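You operate a simulated robot arm through the tools that you are given. There is no shell and no other tool. Be economical: measure what you need, move in short steps, check, and stop when the job is done.

You run a simulated two-armed robot. Do the job below in one go: nothing can be reset, and whatever is moved stays where it is left.

TASK
Take the lid off the small green-banded jar and lay it down on the top of the scale plate.

The check looks at the end state, three seconds after you hand in, the way a careful person would. Anything else that was tipped, shoved, dropped, spilled or broken makes it a failure. A push-on lid holds only when it is set on centred and level and pressed home; a screw cap is set on level and turned clockwise until tight.

THE ROBOT
Two 6-joint arms with two-finger parallel grippers on one trunk, on a base that drives. Base frame: it is fixed to the floor where the robot stands at the start and does not move with it; the origin is under the middle of the robot, x ahead of it, y to its left, z up; the surface under the hand at the start is at about z = 72. Units: cm, degrees, N and s.
The left shoulder is at the start at [6, 18.7, 102.2], the right one opposite. With the tool pointing down near the work surface each hand reaches from about 24 to 62 cm from the robot's upright axis, wherever it stands, measured 20 degrees to its own side. Payload 1.57 kg a hand.
The tool frame of a hand sits at the grasp point between the pads (the TCP): z along the fingers, y along the line on which they close. The tips reach 3 cm beyond it. The gripper opens to 11 cm. The fingers are 2.4 cm wide and 1.2 cm thick; the gripper's body (4.8 by 11.2 cm) begins 7.8 cm behind the TCP.
Orientation is told as [roll, pitch, yaw] about the base's x, y, z axes, in that order, counted from this pose: with the fingers straight down and closing along the base's y, the tool's x points along the base's -x, its y along +y and its z along -z.

THE INTERFACE
- The arms move only by the tool jog_arm. It takes "left_series", "right_series" or both (then of equal length, played together; a hand with none holds still); each is a list of rows, each a list of 6 numbers: the shift along the tool's x, y, z in mm, then the turn, a rotation vector about the tool's x, y, z in degrees. In form: [[dx, dy, dz, ax, ay, az], ...]. A call has 1 to 20 rows; each row shifts and turns the commanded pose from where the row before left it, along the tool's axes as they then stand. "left_hand" and "right_hand" are, for a hand that has rows, the gripper command, from -1 (fully open) to 1 (shut), values between in proportion, set as the call begins (left out, the last holds). A row lasts 0.2 s, in which the tool goes at most 5 cm and 8.6 degrees; a call with a longer step from one row to the next is refused whole, and so is a gripper value outside its range. A pose out of reach is approached as far as the arm can. The call stops where the force on the tool passes 40 N (or 10 N more than at its start, if that is more) or the arm is blocked; 0.2 s more then pass. The fingers move at their own pace (about 15.3 cm/s each) and stop on an object; they squeeze with about 39 N. The grip force told is the motor's: it shows also when the fingers shut on nothing. Time passes only in rows, and 0.2 s behind the last, so rows that do not move let the fingers close. The reply holds the time, the measured pose of the TCP, the force on the tool along the base axes, the opening and the grip force, in the units named above and with some noise, with the torque about the TCP (base axes, N m) and any sound that the robot's microphone picked up.
- Cameras (640 x 400 px; columns grow to the right, rows downward): "scene" is now at [0.36, 3.47, 155.41]; the picture's right is [0.48, -0.88, 0.00], its down [-0.72, -0.39, -0.57] and it looks along [0.50, 0.27, -0.82] (base axes); focal length 282 px, centre (320, 200). "left" rides on the left gripper at [7, -1.6, -14.1] in its tool frame; the picture's right is [0.23, 0.97, 0.00], its down [-0.86, 0.20, -0.48] and it looks along [-0.47, 0.11, 0.88] (tool axes); focal length 222 px, centre (320, 200). "right" rides on the right gripper at [7, 1.6, -14.1] in its tool frame; the picture's right is [-0.23, 0.97, 0.00], its down [-0.86, -0.20, -0.48] and it looks along [-0.47, -0.11, 0.88] (tool axes); focal length 222 px, centre (320, 200). There is no depth. A picture from a camera that has moved, and an enlarged one, comes with that camera's place and axes in the base frame and with its lens.
- grab_frame(camera): a new picture of that camera. No time passes.
- lift_body(by): slides the trunk up (or, below 0, down) by that many cm; the arms and the scene camera ride with it, the base frame stays. It gives what a move gives, with no picture.
- steer(legs): drives the robot by 1 to 6 legs, each [ahead, left, turn to the left] in cm, cm and degrees, along the robot's own axes; the way and the turn of a leg run together, so that a leg with both is an arc; at most 150 cm and 180 degrees a leg. The arms and the cameras ride along, it lands a little off, and it stops where it bumps. It gives what a move gives.
- head_to(pan, tilt): turns the head with the scene camera to pan (to the left, within 86 degrees either way) and tilt (down, from -29 to 69), counted from straight ahead of the robot. It gives what a move gives.
- inspect(camera, box): a new picture of the part [left, top, right, bottom] of that camera's present view, enlarged. No time passes.
- finish_job(): hands the job in; it is judged then, once.

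Go step by step. Nothing tells you exact positions but the pictures and the camera data: compare them with the known pose of the tool, close in by small moves and look again before you grip or let go. The budget is 120 turns and 108 pictures, counting those below and the enlarged ones. Unless the task says otherwise, let go and move clear before handing in, and close with one line.

The tools are called after "Call:" as a command line: name --argument value ..., lists and objects as JSON in quotes. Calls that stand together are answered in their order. jog_arm: Moves the arms, as the interface text tells. Its arguments: {"type":"object","properties":{"left_series":{"type":"array","items":{"type":"array","items":{"type":"number"}}},"left_hand":{"type":"number"},"right_series":{"type":"array","items":{"type":"array","items":{"type":"number"}}},"right_hand":{"type":"number"}},"required":[]} The other tools are called the same way: lift_body (by) slides the trunk up or down; steer (legs) drives the base; head_to (pan, tilt) turns the head that bears the scene camera; grab_frame (camera) takes a picture; inspect (camera, box) takes an enlarged picture of a part of a camera's view; finish_job () hands the job in.

At the start:

```text
time: 0.0
left_tcp_pos: [36.15, 34.74, 100.2]
left_tool_rot: [0.1, 0.1, 0.0]
left_force: [0.8, -0.8, 0.0]
left_ft_torque: [0.02, -0.03, -0.02]
left_gripper_width: 11.02
left_gripper_force: 0.0
right_tcp_pos: [34.11, -4.33, 106.46]
right_tool_rot: [0.0, -0.1, 0.0]
right_force: [-0.2, 0.7, -0.2]
right_ft_torque: [0.01, 0.0, 0.0]
right_gripper_width: 11.01
right_gripper_force: 0.1
trunk travel left (down, up): [-65.0, 34.0]
robot x, y, heading: [-0.31, 0.01, -0.3]
head pan, tilt: [28.5, 55.0]
```

scene: 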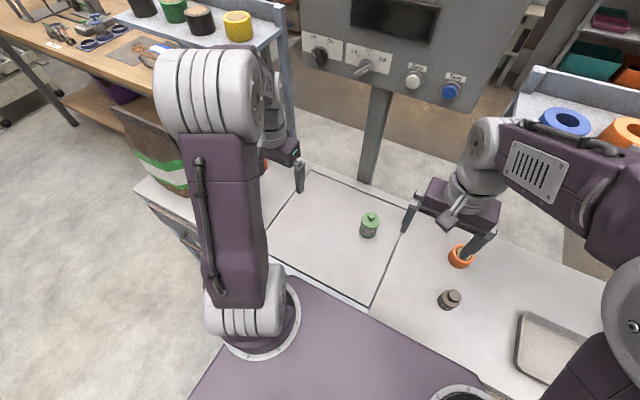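
right: 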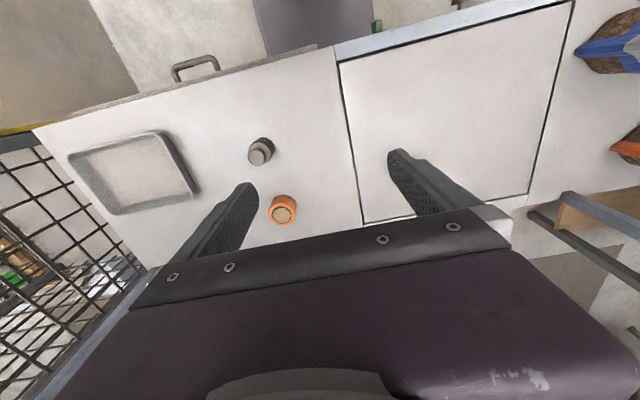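
left: 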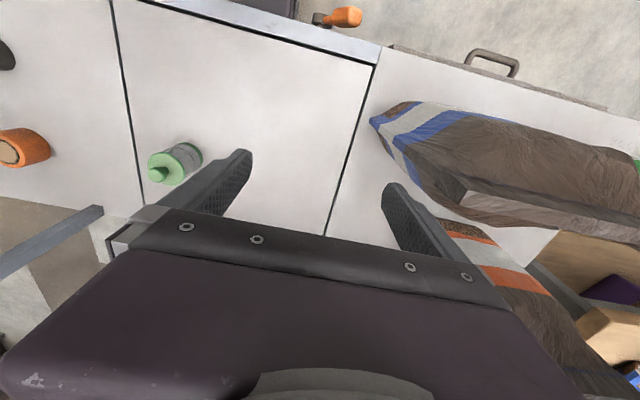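

I see a green-lidded jar near (48, 11) standing on the framed plate by the grey display post. I'll look closer to tell which is the jar and which is the scale plate.

Call:
inspect --camera "scene" --box '[320, 180, 420, 260]'

Call:
inspect --camera "left" --box '[120, 110, 240, 200]'

Call:
head_to --pan 0 --tilt 50

Call:
grab_frame --camera "scene"

```text
5.00 times, centred on (370, 220) of scene
camera zoom: at [0.36, 3.47, 155.41], right [0.48, -0.88, 0.0], down [-0.72, -0.39, -0.57], along [0.5, 0.27, -0.82], focal length 1411 px, centre (70, 100)
```

zoom: 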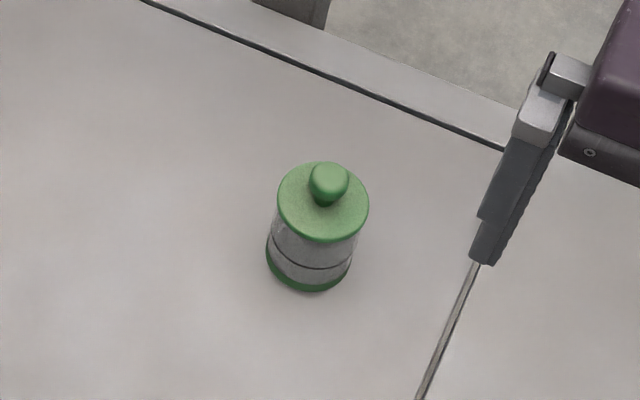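

```text
4.44 times, centred on (180, 155) of left
camera zoom: at [29.31, 33.09, 114.33], right [-0.23, 0.97, 0.0], down [0.86, 0.2, 0.48], along [0.47, 0.11, -0.88], focal length 987 px, centre (942, 400)
```

zoom: 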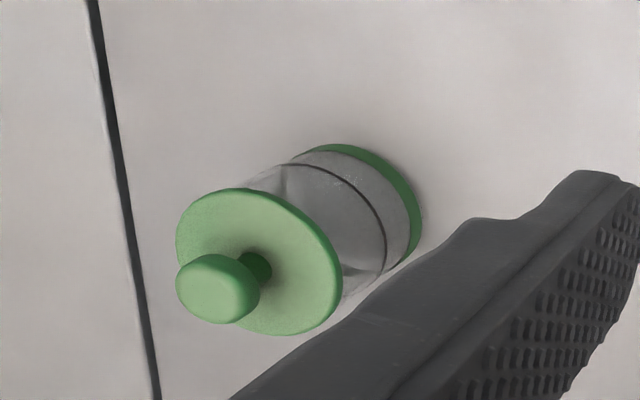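

```text
time: 0.9
left_tcp_pos: [36.31, 34.79, 100.18]
left_tool_rot: [0.1, 0.1, 0.0]
left_force: [-0.6, -0.5, 0.1]
left_ft_torque: [0.01, -0.02, 0.01]
left_gripper_width: 11.01
left_gripper_force: 0.1
right_tcp_pos: [34.19, -4.31, 106.32]
right_tool_rot: [0.0, -0.1, 0.0]
right_force: [-0.6, 0.5, 0.9]
right_ft_torque: [0.01, -0.02, 0.0]
right_gripper_width: 11.0
right_gripper_force: 0.1
trunk travel left (down, up): [-65.0, 34.0]
robot x, y, heading: [-0.34, 0.03, -0.3]
head pan, tilt: [0.0, 50.0]
```

```text
102 pictures are left
camera scene: at [1.72, 0.04, 156.07], right [0.0, -1.0, 0.0], down [-0.77, 0.0, -0.64], along [0.64, 0.0, -0.77], focal length 282 px, centre (320, 200)
```

scene: 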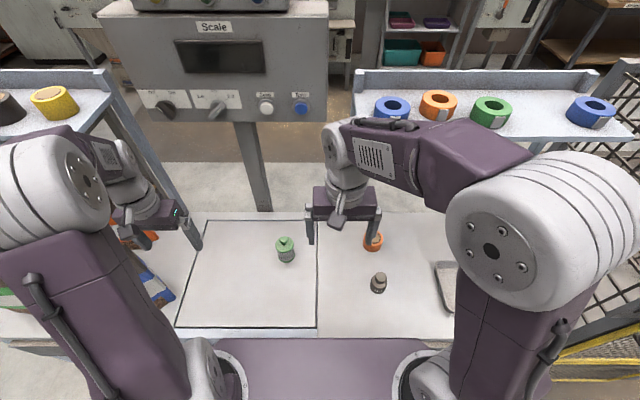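

The framed plate under the "Scale" display is the scale plate, and the jar stands on it. By triangulation the knob is at about (48.1, 11.0, 81.2) and the lid top at z of about 78.7. I'll move the right hand aside and bring the left hand above the jar.

Call:
jog_arm --right_series '[[0, -20, 0, 0, 0, 0], [0, -30, 0, 0, 0, 0], [0, -30, 0, 0, 0, 0], [0, -20, 0, 0, 0, 0], [0, 0, 0, 0, 0, 0], [0, 0, 0, 0, 0, 0], [0, 0, 0, 0, 0, 0], [0, 0, 0, 0, 0, 0], [0, 0, 0, 0, 0, 0], [0, 0, 0, 0, 0, 0], [0, 0, 0, 0, 0, 0], [0, 0, 0, 0, 0, 0]]' --left_series '[[0, 0, 0, 0, 0, 0], [0, 0, 0, 0, 0, 0], [0, -10, 0, 0, 0, 0], [-10, -28, 0, 0, 0, 0], [-15, -30, 0, 0, 0, 0], [-20, -30, 0, 0, 0, 0], [-20, -30, 0, 0, 0, 0], [-20, -30, 0, 0, 0, 0], [-15, -30, 0, 0, 0, 0], [-12, -30, 0, 0, 0, 0], [-6, -20, 0, 0, 0, 0], [0, 0, 0, 0, 0, 0]]'

Call:
grab_frame --camera "left"

Call:
grab_frame --camera "scene"

```text
time: 3.5
left_tcp_pos: [47.99, 10.99, 100.18]
left_tool_rot: [0.0, 0.1, 0.0]
left_force: [0.5, -0.2, 0.3]
left_ft_torque: [0.01, -0.01, 0.0]
left_gripper_width: 11.01
left_gripper_force: 0.0
right_tcp_pos: [34.03, -14.28, 106.44]
right_tool_rot: [0.0, 0.0, 0.0]
right_force: [-0.5, 0.6, 0.1]
right_ft_torque: [-0.02, 0.01, 0.02]
right_gripper_width: 11.0
right_gripper_force: 0.1
trunk travel left (down, up): [-65.0, 34.0]
robot x, y, heading: [-0.09, -0.04, -0.1]
head pan, tilt: [0.0, 50.0]
```

```text
101 pictures are left
camera left: at [41.15, 9.31, 114.32], right [-0.23, 0.97, 0.0], down [0.86, 0.2, 0.48], along [0.47, 0.11, -0.88], focal length 222 px, centre (320, 200)
```

left: 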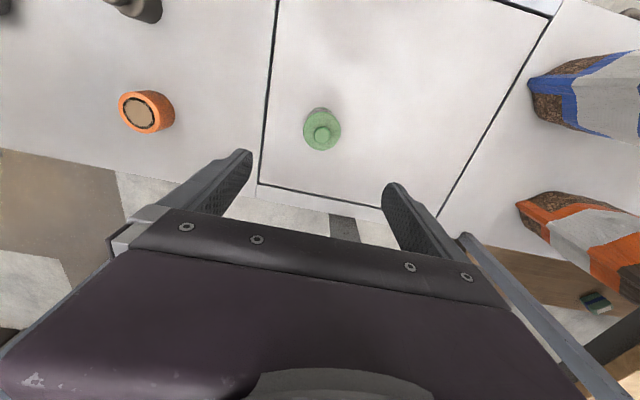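

```text
100 pictures are left
camera scene: at [1.71, 0.06, 156.07], right [0.0, -1.0, 0.0], down [-0.77, 0.0, -0.64], along [0.64, 0.0, -0.77], focal length 282 px, centre (320, 200)
```

scene: 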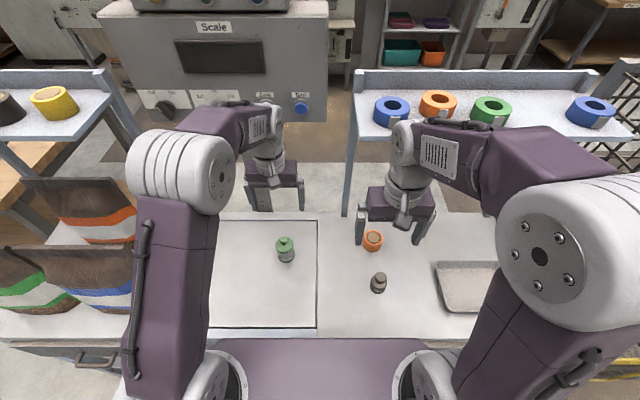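

The left camera confirms the knob at about (48.1, 10.9). I'll lower to just above the knob and check.

Call:
jog_arm --left_series '[[0, 0, 20, 0, 0, 0], [0, 0, 30, 0, 0, 0], [0, 0, 30, 0, 0, 0], [0, 0, 30, 0, 0, 0], [0, 0, 25, 0, 0, 0], [0, 0, 7, 0, 0, 0], [0, 0, 0, 0, 0, 0]]' --left_hand -0.2

Call:
grab_frame --camera "left"

Call:
inspect --camera "scene" --box '[235, 195, 335, 275]'

```text
time: 5.1
left_tcp_pos: [48.01, 10.92, 86.1]
left_tool_rot: [0.1, 0.0, 0.0]
left_force: [-0.3, -0.1, -1.4]
left_ft_torque: [-0.01, -0.02, -0.02]
left_gripper_width: 6.6
left_gripper_force: 0.0
right_tcp_pos: [34.22, -14.25, 106.36]
right_tool_rot: [0.1, 0.0, 0.0]
right_force: [0.2, -0.2, -0.5]
right_ft_torque: [-0.01, 0.0, -0.01]
right_gripper_width: 11.01
right_gripper_force: 0.0
trunk travel left (down, up): [-65.0, 34.0]
robot x, y, heading: [0.11, 0.1, -0.4]
head pan, tilt: [0.0, 50.0]
```

```text
99 pictures are left
camera left: at [41.12, 9.29, 100.11], right [-0.23, 0.97, 0.0], down [0.86, 0.2, 0.48], along [0.47, 0.11, -0.88], focal length 222 px, centre (320, 200)
```

left: 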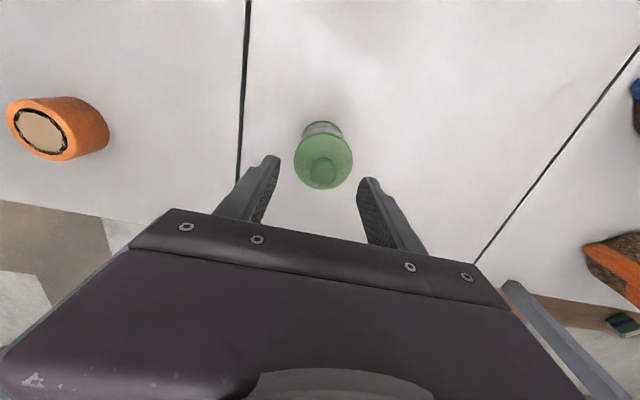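

```text
5.00 times, centred on (285, 235) of scene
camera zoom: at [1.73, 0.02, 156.07], right [0.0, -1.0, 0.0], down [-0.77, 0.0, -0.64], along [0.64, 0.0, -0.77], focal length 1411 px, centre (495, 25)
```

zoom: 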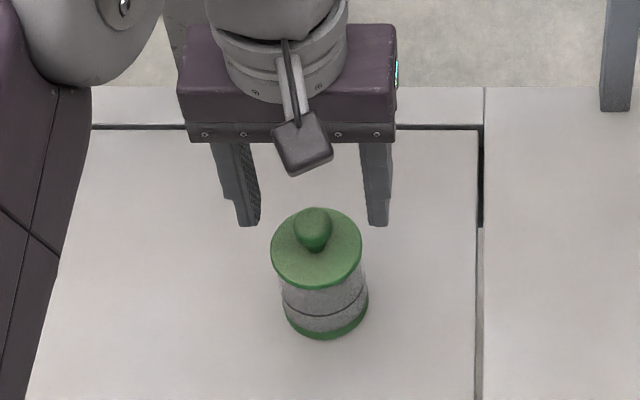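

Alignment is good, with the knob at about (48.2, 11.1). I'll lower so the tips flank the knob just above the lid disc, without closing yet.

Call:
jog_arm --left_series '[[-1, 1, 10, 0, 0, 0], [0, 0, 12, 0, 0, 0], [0, 0, 8, 0, 0, 0], [0, 0, 5, 0, 0, 0], [0, 0, 0, 0, 0, 0]]' --left_hand 0.1

Call:
inspect --camera "left" --box '[220, 110, 420, 235]'

Call:
inspect --camera "scene" --box '[235, 195, 335, 275]'

```text
time: 6.3
left_tcp_pos: [48.13, 11.05, 82.58]
left_tool_rot: [0.1, -0.2, 0.0]
left_force: [1.3, 0.7, 12.2]
left_ft_torque: [0.1, -0.04, 0.0]
left_gripper_width: 4.95
left_gripper_force: 0.0
right_tcp_pos: [34.01, -14.33, 106.5]
right_tool_rot: [0.0, -0.2, 0.0]
right_force: [-0.8, -0.2, -0.5]
right_ft_torque: [-0.01, 0.02, 0.02]
right_gripper_width: 11.0
right_gripper_force: 0.2
trunk travel left (down, up): [-65.0, 34.0]
robot x, y, heading: [-0.15, -0.11, -0.0]
head pan, tilt: [0.0, 50.0]
```

```text
3.20 times, centred on (320, 172) of left
camera zoom: at [41.17, 9.4, 96.75], right [-0.23, 0.97, 0.0], down [0.85, 0.2, 0.48], along [0.47, 0.11, -0.88], focal length 711 px, centre (320, 288)
```

zoom: 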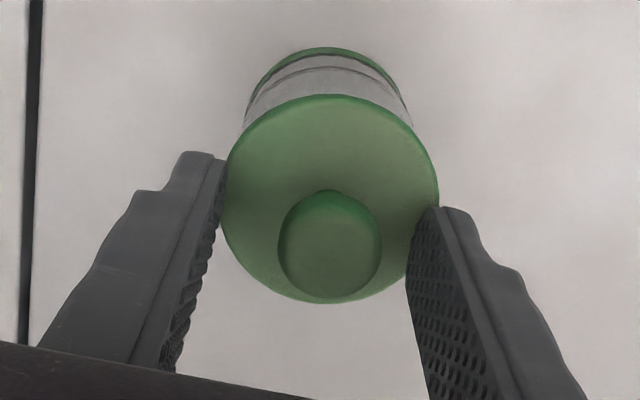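

```text
5.00 times, centred on (285, 235) of scene
camera zoom: at [1.58, 0.0, 156.09], right [0.0, -1.0, 0.0], down [-0.77, 0.0, -0.64], along [0.64, 0.0, -0.77], focal length 1411 px, centre (495, 25)
```

zoom: 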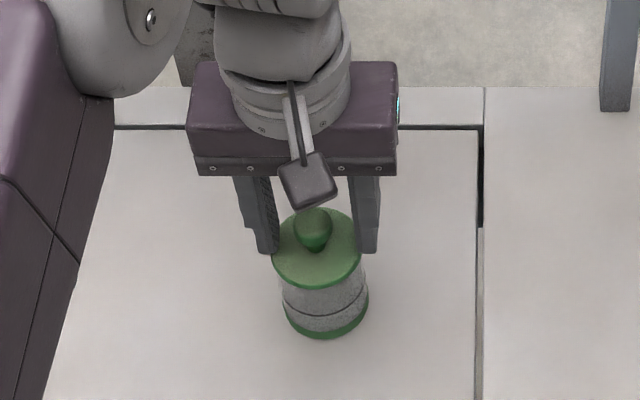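

The tips touched the lid rim (12 N), so the lid top is at z of about 79.6. I'll back up 4 mm, shift 2 mm in y to centre, and then close on the knob.

Call:
jog_arm --left_series '[[0, 0, -4, 0, 0, 0], [0, 2, 0, 0, 0, 0], [0, 0, 0, 0, 0, 0]]'

Call:
inspect --camera "left" --box '[220, 110, 420, 235]'

```text
time: 7.1
left_tcp_pos: [48.15, 11.28, 82.84]
left_tool_rot: [0.0, 0.0, 0.0]
left_force: [-0.4, 0.6, -0.8]
left_ft_torque: [-0.02, -0.01, 0.06]
left_gripper_width: 4.97
left_gripper_force: 0.0
right_tcp_pos: [34.03, -14.22, 106.35]
right_tool_rot: [0.0, 0.0, 0.0]
right_force: [0.1, -0.2, -0.6]
right_ft_torque: [0.01, -0.03, 0.01]
right_gripper_width: 11.01
right_gripper_force: 0.1
trunk travel left (down, up): [-65.0, 34.0]
robot x, y, heading: [0.14, -0.21, -0.1]
head pan, tilt: [0.0, 50.0]
```

```text
3.20 times, centred on (320, 172) of left
camera zoom: at [41.23, 9.6, 97.0], right [-0.23, 0.97, 0.0], down [0.86, 0.2, 0.48], along [0.47, 0.11, -0.88], focal length 711 px, centre (320, 288)
```

zoom: 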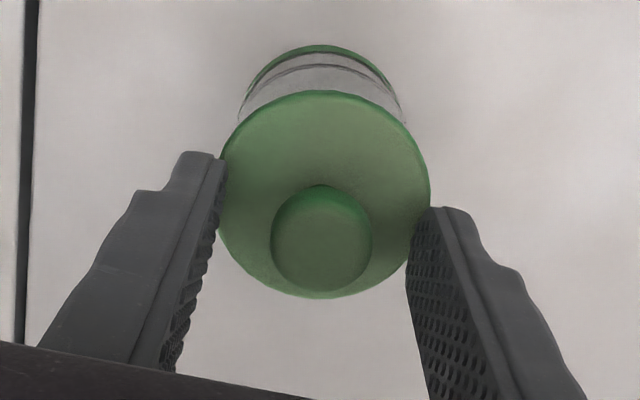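

Contact is gone and the knob is centred, so I'll close on it.

Call:
jog_arm --left_series '[[0, 0, 0, 0, 0, 0], [0, 0, 0, 0, 0, 0], [0, 0, 0, 0, 0, 0]]' --left_hand 1

Call:
inspect --camera "left" --box '[220, 110, 420, 235]'

Call:
inspect --camera "scene" --box '[235, 195, 335, 275]'

```text
time: 7.9
left_tcp_pos: [48.14, 11.31, 82.83]
left_tool_rot: [0.1, -0.1, 0.0]
left_force: [-0.5, 0.6, 1.1]
left_ft_torque: [0.02, 0.0, 0.02]
left_gripper_width: 2.12
left_gripper_force: 34.3
right_tcp_pos: [34.0, -14.29, 106.36]
right_tool_rot: [0.1, 0.0, 0.0]
right_force: [-0.5, 0.1, 0.2]
right_ft_torque: [0.02, -0.04, -0.04]
right_gripper_width: 10.97
right_gripper_force: 0.1
trunk travel left (down, up): [-65.0, 34.0]
robot x, y, heading: [0.02, -0.25, -0.1]
head pan, tilt: [0.0, 50.0]
heard: snap
```

```text
3.20 times, centred on (320, 172) of left
camera zoom: at [41.22, 9.6, 97.02], right [-0.23, 0.97, 0.0], down [0.86, 0.2, 0.48], along [0.47, 0.11, -0.88], focal length 711 px, centre (320, 288)
```

zoom: 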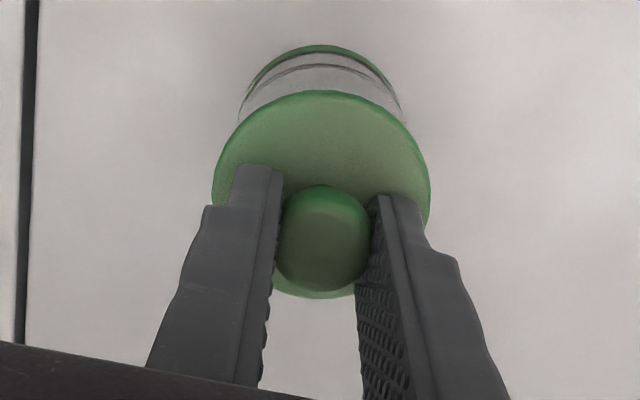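

```text
5.00 times, centred on (285, 235) of scene
camera zoom: at [1.73, 0.02, 156.07], right [0.0, -1.0, 0.0], down [-0.77, 0.0, -0.64], along [0.64, 0.0, -0.77], focal length 1411 px, centre (495, 25)
```

zoom: 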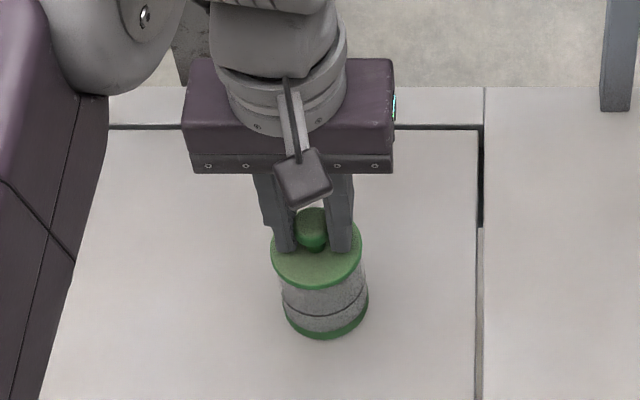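

The knob is held at 2.1 cm, and a snap was heard, so the lid may have come loose from its seat. I'll lift a small way and check whether the jar follows.

Call:
jog_arm --left_series '[[0, 0, -2, 0, 0, 0], [0, 0, -2, 0, 0, 0], [0, 0, -3, 0, 0, 0], [0, 0, -3, 0, 0, 0], [0, 0, 0, 0, 0, 0]]'

Call:
inspect --camera "scene" --box '[235, 195, 335, 275]'

Call:
inspect --camera "left" --box '[220, 110, 420, 235]'

```text
time: 9.1
left_tcp_pos: [48.06, 11.2, 83.88]
left_tool_rot: [0.1, 0.0, -0.1]
left_force: [-0.1, -0.3, 0.1]
left_ft_torque: [0.0, 0.01, -0.01]
left_gripper_width: 2.16
left_gripper_force: 34.6
right_tcp_pos: [34.11, -14.19, 106.36]
right_tool_rot: [0.0, 0.0, 0.0]
right_force: [-0.3, 0.3, -0.8]
right_ft_torque: [0.0, -0.01, 0.01]
right_gripper_width: 11.01
right_gripper_force: 0.1
trunk travel left (down, up): [-65.0, 34.0]
robot x, y, heading: [0.21, -0.26, 0.1]
head pan, tilt: [0.0, 50.0]
```

```text
5.00 times, centred on (285, 235) of scene
camera zoom: at [1.74, 0.02, 156.07], right [0.0, -1.0, 0.0], down [-0.77, 0.0, -0.64], along [0.64, 0.0, -0.77], focal length 1411 px, centre (495, 25)
```

zoom: 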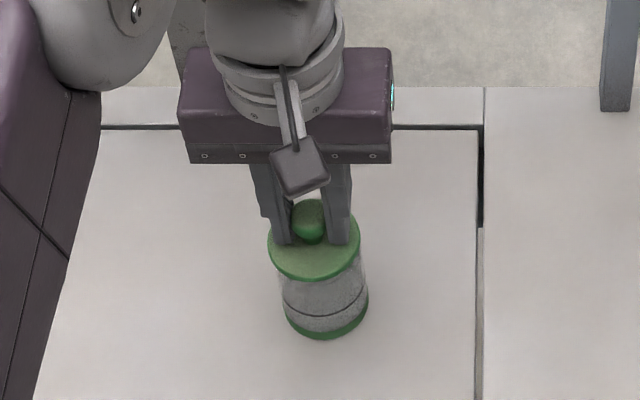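

```text
3.20 times, centred on (320, 172) of left
camera zoom: at [41.2, 9.64, 98.01], right [-0.23, 0.97, 0.0], down [0.86, 0.2, 0.48], along [0.47, 0.11, -0.88], focal length 711 px, centre (320, 288)
```

zoom: 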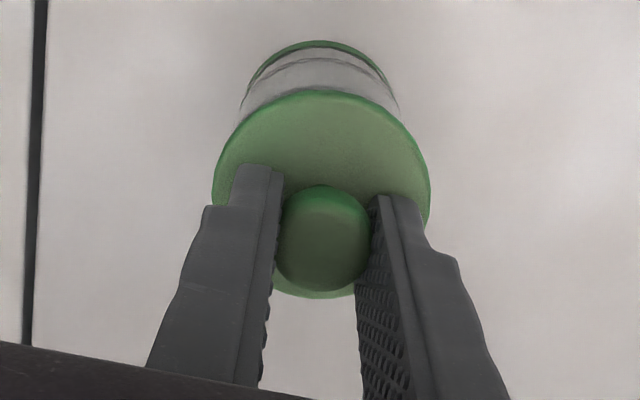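

The lid lifts free and the jar stays put. I'll raise it clear and carry it to the open part of the plate, near (44, 24).

Call:
jog_arm --left_series '[[0, 0, -10, 0, 0, 0], [0, 0, -20, 0, 0, 0], [0, 0, -25, 0, 0, 0], [0, 0, -15, 0, 0, 0], [0, 10, 0, 0, 0, 0], [10, 25, 0, 0, 0, 0], [15, 30, 0, 0, 0, 0], [10, 30, 0, 0, 0, 0], [5, 20, 0, 0, 0, 0], [0, 13, 0, 0, 0, 0], [0, 0, 0, 0, 0, 0], [0, 0, 0, 0, 0, 0]]'

Call:
grab_frame --camera "scene"

Call:
grab_frame --camera "left"

```text
time: 11.7
left_tcp_pos: [44.13, 24.15, 90.82]
left_tool_rot: [0.1, 0.0, 0.0]
left_force: [0.5, 0.3, -0.9]
left_ft_torque: [0.0, -0.02, 0.04]
left_gripper_width: 2.15
left_gripper_force: 34.8
right_tcp_pos: [34.03, -14.24, 106.45]
right_tool_rot: [0.0, 0.0, 0.0]
right_force: [0.3, -0.8, 0.1]
right_ft_torque: [-0.01, 0.01, -0.02]
right_gripper_width: 10.99
right_gripper_force: 0.1
trunk travel left (down, up): [-65.0, 34.0]
robot x, y, heading: [-0.05, 0.13, -0.2]
head pan, tilt: [0.0, 50.0]
```

```text
90 pictures are left
camera scene: at [1.73, 0.03, 156.07], right [0.0, -1.0, 0.0], down [-0.77, 0.0, -0.64], along [0.64, 0.0, -0.77], focal length 282 px, centre (320, 200)
```

scene: 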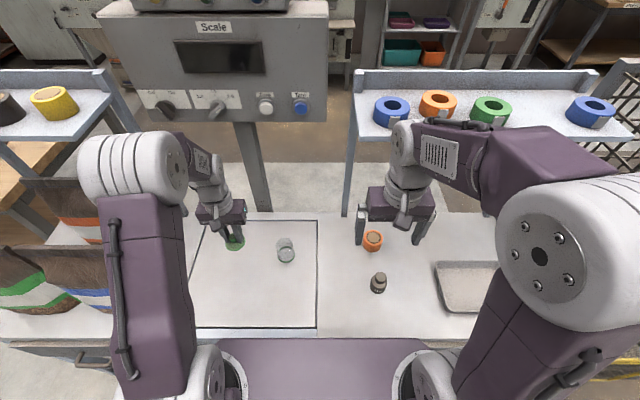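

```text
89 pictures are left
camera left: at [37.25, 22.41, 105.02], right [-0.23, 0.97, 0.0], down [0.86, 0.2, 0.48], along [0.47, 0.11, -0.88], focal length 222 px, centre (320, 200)
```

left: 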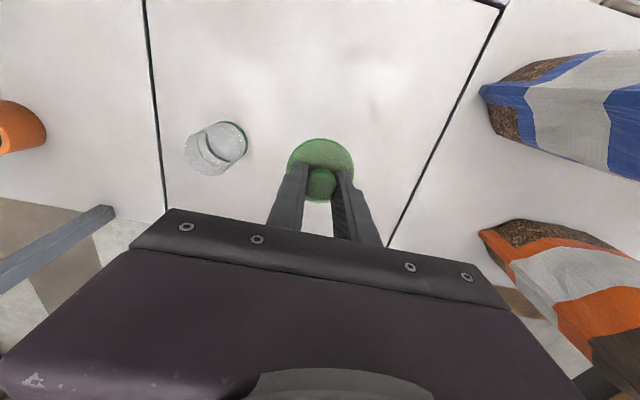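

The open jar is still upright, and the spot beneath the lid is well inside the plate. I'll lower it most of the way.

Call:
jog_arm --left_series '[[0, 0, 20, 0, 0, 0], [0, 0, 35, 0, 0, 0], [0, 0, 35, 0, 0, 0], [0, 0, 20, 0, 0, 0], [0, 0, 10, 0, 0, 0], [0, 0, 0, 0, 0, 0]]'

Call:
inspect --camera "scene" --box '[185, 195, 285, 275]'

```text
time: 13.1
left_tcp_pos: [44.22, 24.12, 78.87]
left_tool_rot: [0.0, 0.1, 0.0]
left_force: [-0.2, 0.1, -0.4]
left_ft_torque: [-0.01, 0.02, 0.02]
left_gripper_width: 2.17
left_gripper_force: 34.6
right_tcp_pos: [34.04, -14.17, 106.45]
right_tool_rot: [0.0, 0.0, 0.0]
right_force: [-1.0, 0.5, 1.0]
right_ft_torque: [0.02, 0.0, -0.05]
right_gripper_width: 11.0
right_gripper_force: 0.1
trunk travel left (down, up): [-65.0, 34.0]
robot x, y, heading: [-0.07, 0.19, 0.4]
head pan, tilt: [0.0, 50.0]
```

```text
5.00 times, centred on (235, 235) of scene
camera zoom: at [1.72, 0.02, 156.07], right [0.0, -1.0, 0.0], down [-0.77, 0.0, -0.64], along [0.64, 0.0, -0.77], focal length 1411 px, centre (745, 25)
```

zoom: 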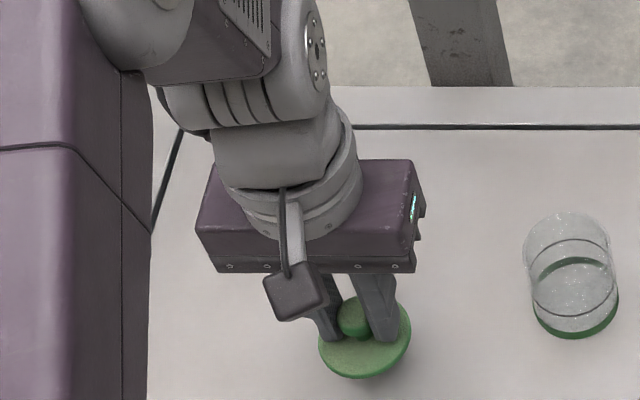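

The lid is now a couple of centimetres above the plate. I'll go down gently and watch the force.

Call:
jog_arm --left_series '[[0, 0, 4, 0, 0, 0], [0, 0, 4, 0, 0, 0], [0, 0, 4, 0, 0, 0], [0, 0, 2, 0, 0, 0], [0, 0, 0, 0, 0, 0]]'

```text
time: 14.3
left_tcp_pos: [44.16, 24.07, 77.43]
left_tool_rot: [0.1, 0.1, -0.1]
left_force: [0.2, -0.6, -0.4]
left_ft_torque: [0.03, 0.0, 0.02]
left_gripper_width: 2.16
left_gripper_force: 34.7
right_tcp_pos: [34.12, -14.27, 106.46]
right_tool_rot: [0.0, 0.0, 0.0]
right_force: [0.5, 0.7, 0.1]
right_ft_torque: [0.01, 0.02, -0.03]
right_gripper_width: 11.0
right_gripper_force: 0.0
trunk travel left (down, up): [-65.0, 34.0]
robot x, y, heading: [0.07, 0.03, -0.1]
head pan, tilt: [0.0, 50.0]
```

No contact yet, so I'll go down a little further.

Call:
jog_arm --left_series '[[0, 0, 2, 0, 0, 0], [0, 0, 2, 0, 0, 0], [0, 0, 1, 0, 0, 0], [0, 0, 0, 0, 0, 0]]'

Call:
inspect --camera "left" --box '[220, 110, 420, 235]'

```text
time: 15.3
left_tcp_pos: [44.16, 23.94, 77.04]
left_tool_rot: [0.2, -0.1, 0.0]
left_force: [-0.5, -0.3, -0.4]
left_ft_torque: [0.0, 0.03, 0.02]
left_gripper_width: 2.16
left_gripper_force: 34.4
right_tcp_pos: [34.09, -14.18, 106.31]
right_tool_rot: [0.1, 0.1, 0.0]
right_force: [-0.6, -0.2, -0.2]
right_ft_torque: [-0.01, 0.01, 0.0]
right_gripper_width: 11.0
right_gripper_force: 0.1
trunk travel left (down, up): [-65.0, 34.0]
robot x, y, heading: [-0.25, 0.07, 0.1]
head pan, tilt: [0.0, 50.0]
```

```text
3.20 times, centred on (320, 172) of left
camera zoom: at [37.18, 22.41, 91.12], right [-0.23, 0.97, 0.0], down [0.86, 0.2, 0.48], along [0.47, 0.11, -0.88], focal length 711 px, centre (320, 288)
```

zoom: 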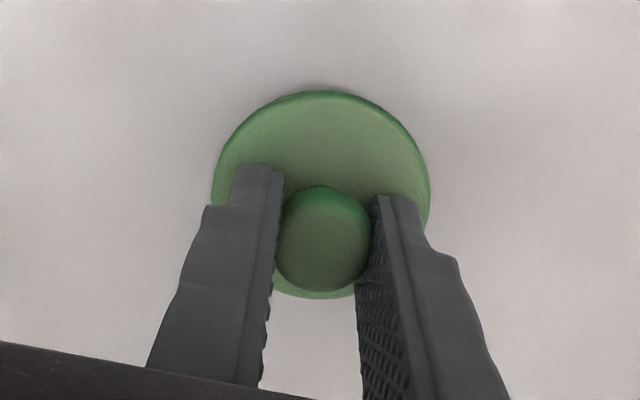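

Call:
jog_arm --left_series '[[0, 0, 2, 0, 0, 0], [0, 0, 2, 0, 0, 0], [0, 0, 0, 0, 0, 0]]'

```text
time: 16.1
left_tcp_pos: [44.1, 24.08, 76.55]
left_tool_rot: [0.1, 0.0, 0.0]
left_force: [0.2, -0.4, 0.0]
left_ft_torque: [0.05, 0.01, -0.02]
left_gripper_width: 2.15
left_gripper_force: 34.5
right_tcp_pos: [34.03, -14.31, 106.39]
right_tool_rot: [0.0, 0.0, -0.1]
right_force: [-0.3, 0.0, 0.9]
right_ft_torque: [0.03, -0.02, -0.03]
right_gripper_width: 10.97
right_gripper_force: 0.0
trunk travel left (down, up): [-65.0, 34.0]
robot x, y, heading: [-0.28, 0.19, -0.3]
head pan, tilt: [0.0, 50.0]
```

Still no contact at 76.5, so I'll keep creeping down.

Call:
jog_arm --left_series '[[0, 0, 1.5, 0, 0, 0], [0, 0, 1.5, 0, 0, 0], [0, 0, 0, 0, 0, 0]]'

Call:
inspect --camera "scene" --box '[185, 195, 285, 275]'

```text
time: 16.9
left_tcp_pos: [44.18, 24.0, 76.25]
left_tool_rot: [0.0, 0.1, -0.1]
left_force: [1.3, 0.6, -0.2]
left_ft_torque: [0.02, -0.01, -0.01]
left_gripper_width: 2.15
left_gripper_force: 34.7
right_tcp_pos: [34.07, -14.26, 106.44]
right_tool_rot: [0.0, 0.0, 0.0]
right_force: [-0.1, 0.0, -0.2]
right_ft_torque: [0.0, -0.02, 0.01]
right_gripper_width: 11.04
right_gripper_force: 0.0
trunk travel left (down, up): [-65.0, 34.0]
robot x, y, heading: [0.23, -0.04, -0.1]
head pan, tilt: [0.0, 50.0]
```

```text
5.00 times, centred on (235, 235) of scene
camera zoom: at [1.73, 0.02, 156.07], right [0.0, -1.0, 0.0], down [-0.77, 0.0, -0.64], along [0.64, 0.0, -0.77], focal length 1411 px, centre (745, 25)
```

zoom: 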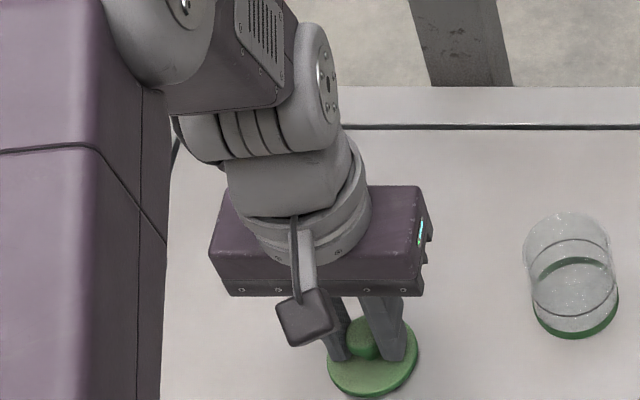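

Call:
jog_arm --left_series '[[0, 0, 1.5, 0, 0, 0], [0, 0, 1.5, 0, 0, 0], [0, 0, 0, 0, 0, 0]]'

```text
time: 17.7
left_tcp_pos: [44.02, 24.02, 76.24]
left_tool_rot: [0.1, -0.2, 0.1]
left_force: [0.8, 0.9, 15.5]
left_ft_torque: [0.07, 0.07, -0.02]
left_gripper_width: 2.13
left_gripper_force: 35.1
right_tcp_pos: [33.92, -14.28, 106.48]
right_tool_rot: [0.0, -0.1, 0.0]
right_force: [0.5, -0.2, -0.4]
right_ft_torque: [0.0, 0.0, 0.01]
right_gripper_width: 11.0
right_gripper_force: 0.1
trunk travel left (down, up): [-65.0, 34.0]
robot x, y, heading: [-0.3, 0.16, 0.3]
head pan, tilt: [0.0, 50.0]
```

Contact at z = 76.2. I'll relieve the pressure, then open partly and check.

Call:
jog_arm --left_series '[[0, 0, -1.5, 0, 0, 0], [0, 0, -0.5, 0, 0, 0], [0, 0, 0, 0, 0, 0]]'

Call:
jog_arm --left_series '[[0, 0, 0, 0, 0, 0], [0, 0, 0, 0, 0, 0], [0, 0, 0, 0, 0, 0]]' --left_hand 0.1

Call:
inspect --camera "left" --box '[220, 110, 420, 235]'

```text
time: 18.5
left_tcp_pos: [44.06, 23.99, 76.13]
left_tool_rot: [0.1, 0.2, 0.0]
left_force: [1.7, 0.4, 4.0]
left_ft_torque: [-0.02, -0.12, 0.0]
left_gripper_width: 2.09
left_gripper_force: 34.2
right_tcp_pos: [33.97, -14.34, 106.36]
right_tool_rot: [0.0, 0.0, 0.0]
right_force: [0.8, -1.4, -0.1]
right_ft_torque: [0.04, 0.02, 0.02]
right_gripper_width: 10.99
right_gripper_force: 0.0
trunk travel left (down, up): [-65.0, 34.0]
robot x, y, heading: [0.45, 0.15, 0.1]
head pan, tilt: [0.0, 50.0]
```

```text
time: 19.3
left_tcp_pos: [44.12, 24.07, 76.15]
left_tool_rot: [0.2, 0.0, -0.1]
left_force: [-0.7, 0.0, -0.1]
left_ft_torque: [0.0, -0.01, 0.02]
left_gripper_width: 4.94
left_gripper_force: 0.0
right_tcp_pos: [34.18, -14.24, 106.37]
right_tool_rot: [-0.1, 0.1, 0.1]
right_force: [0.0, 0.1, 0.3]
right_ft_torque: [0.02, 0.01, 0.02]
right_gripper_width: 11.02
right_gripper_force: 0.0
trunk travel left (down, up): [-65.0, 34.0]
robot x, y, heading: [-0.11, 0.28, 0.1]
head pan, tilt: [0.0, 50.0]
```

```text
3.20 times, centred on (320, 172) of left
camera zoom: at [37.21, 22.42, 90.3], right [-0.23, 0.97, 0.0], down [0.86, 0.2, 0.48], along [0.47, 0.11, -0.88], focal length 711 px, centre (320, 288)
```

zoom: 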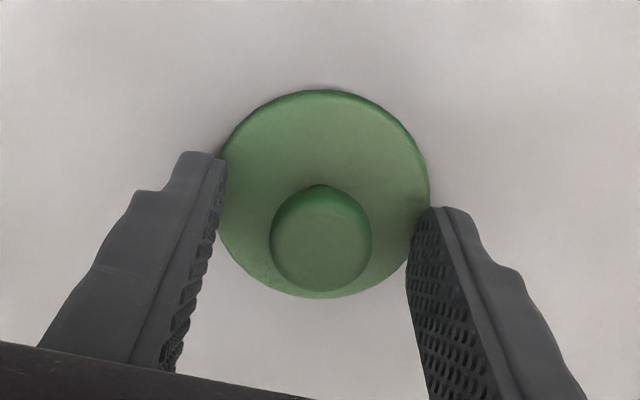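

The lid lies flat on the plate and is released. I'll raise the hand clear and check the final scene.

Call:
jog_arm --left_series '[[0, 0, -10, 0, 0, 0], [0, 0, -25, 0, 0, 0], [0, 0, -40, 0, 0, 0], [0, 0, -40, 0, 0, 0], [0, 0, -40, 0, 0, 0], [0, 0, -40, 0, 0, 0], [0, 0, -20, 0, 0, 0], [0, 0, 0, 0, 0, 0], [0, 0, 0, 0, 0, 0]]'

Call:
grab_frame --camera "left"

Call:
inspect --camera "scene" --box '[170, 195, 330, 335]'

```text
time: 21.3
left_tcp_pos: [44.25, 24.12, 97.8]
left_tool_rot: [0.1, 0.1, 0.0]
left_force: [0.5, -0.6, 0.7]
left_ft_torque: [-0.01, -0.02, 0.0]
left_gripper_width: 4.98
left_gripper_force: 0.0
right_tcp_pos: [34.07, -14.18, 106.33]
right_tool_rot: [0.1, 0.1, 0.0]
right_force: [0.0, -0.3, 1.3]
right_ft_torque: [0.03, 0.0, 0.04]
right_gripper_width: 11.0
right_gripper_force: 0.1
trunk travel left (down, up): [-65.0, 34.0]
robot x, y, heading: [-0.2, 0.17, -0.1]
head pan, tilt: [0.0, 50.0]
```

```text
84 pictures are left
camera left: at [37.26, 22.42, 111.82], right [-0.23, 0.97, 0.0], down [0.86, 0.2, 0.48], along [0.47, 0.11, -0.88], focal length 222 px, centre (320, 200)
```

left: 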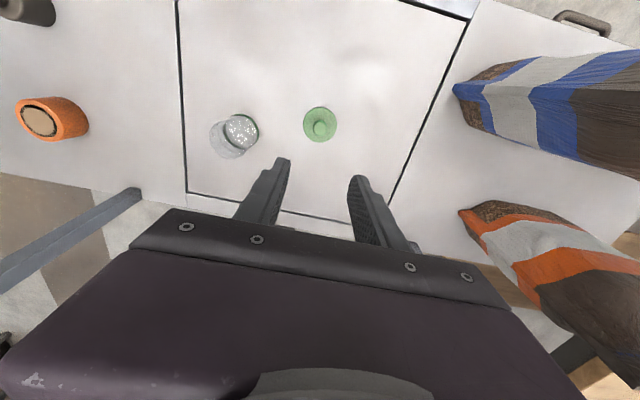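

```text
2.86 times, centred on (250, 265) of scene
camera zoom: at [1.72, 0.02, 156.07], right [0.0, -1.0, 0.0], down [-0.77, 0.0, -0.64], along [0.64, 0.0, -0.77], focal length 806 px, centre (520, 14)
```

zoom: 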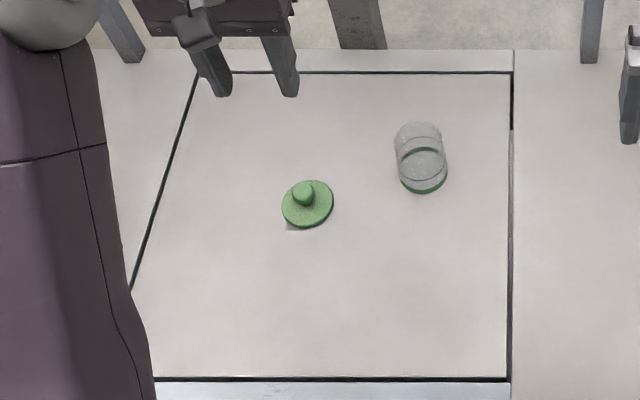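

The lid lies on the scale plate, the open jar stands untouched, and the hand is clear. I'm handing in.

Call:
finish_job

```text
The job is handed in.
```

The lid is off the small green-banded jar and lying on the scale plate. The jar is upright where it stood, and nothing else was disturbed.
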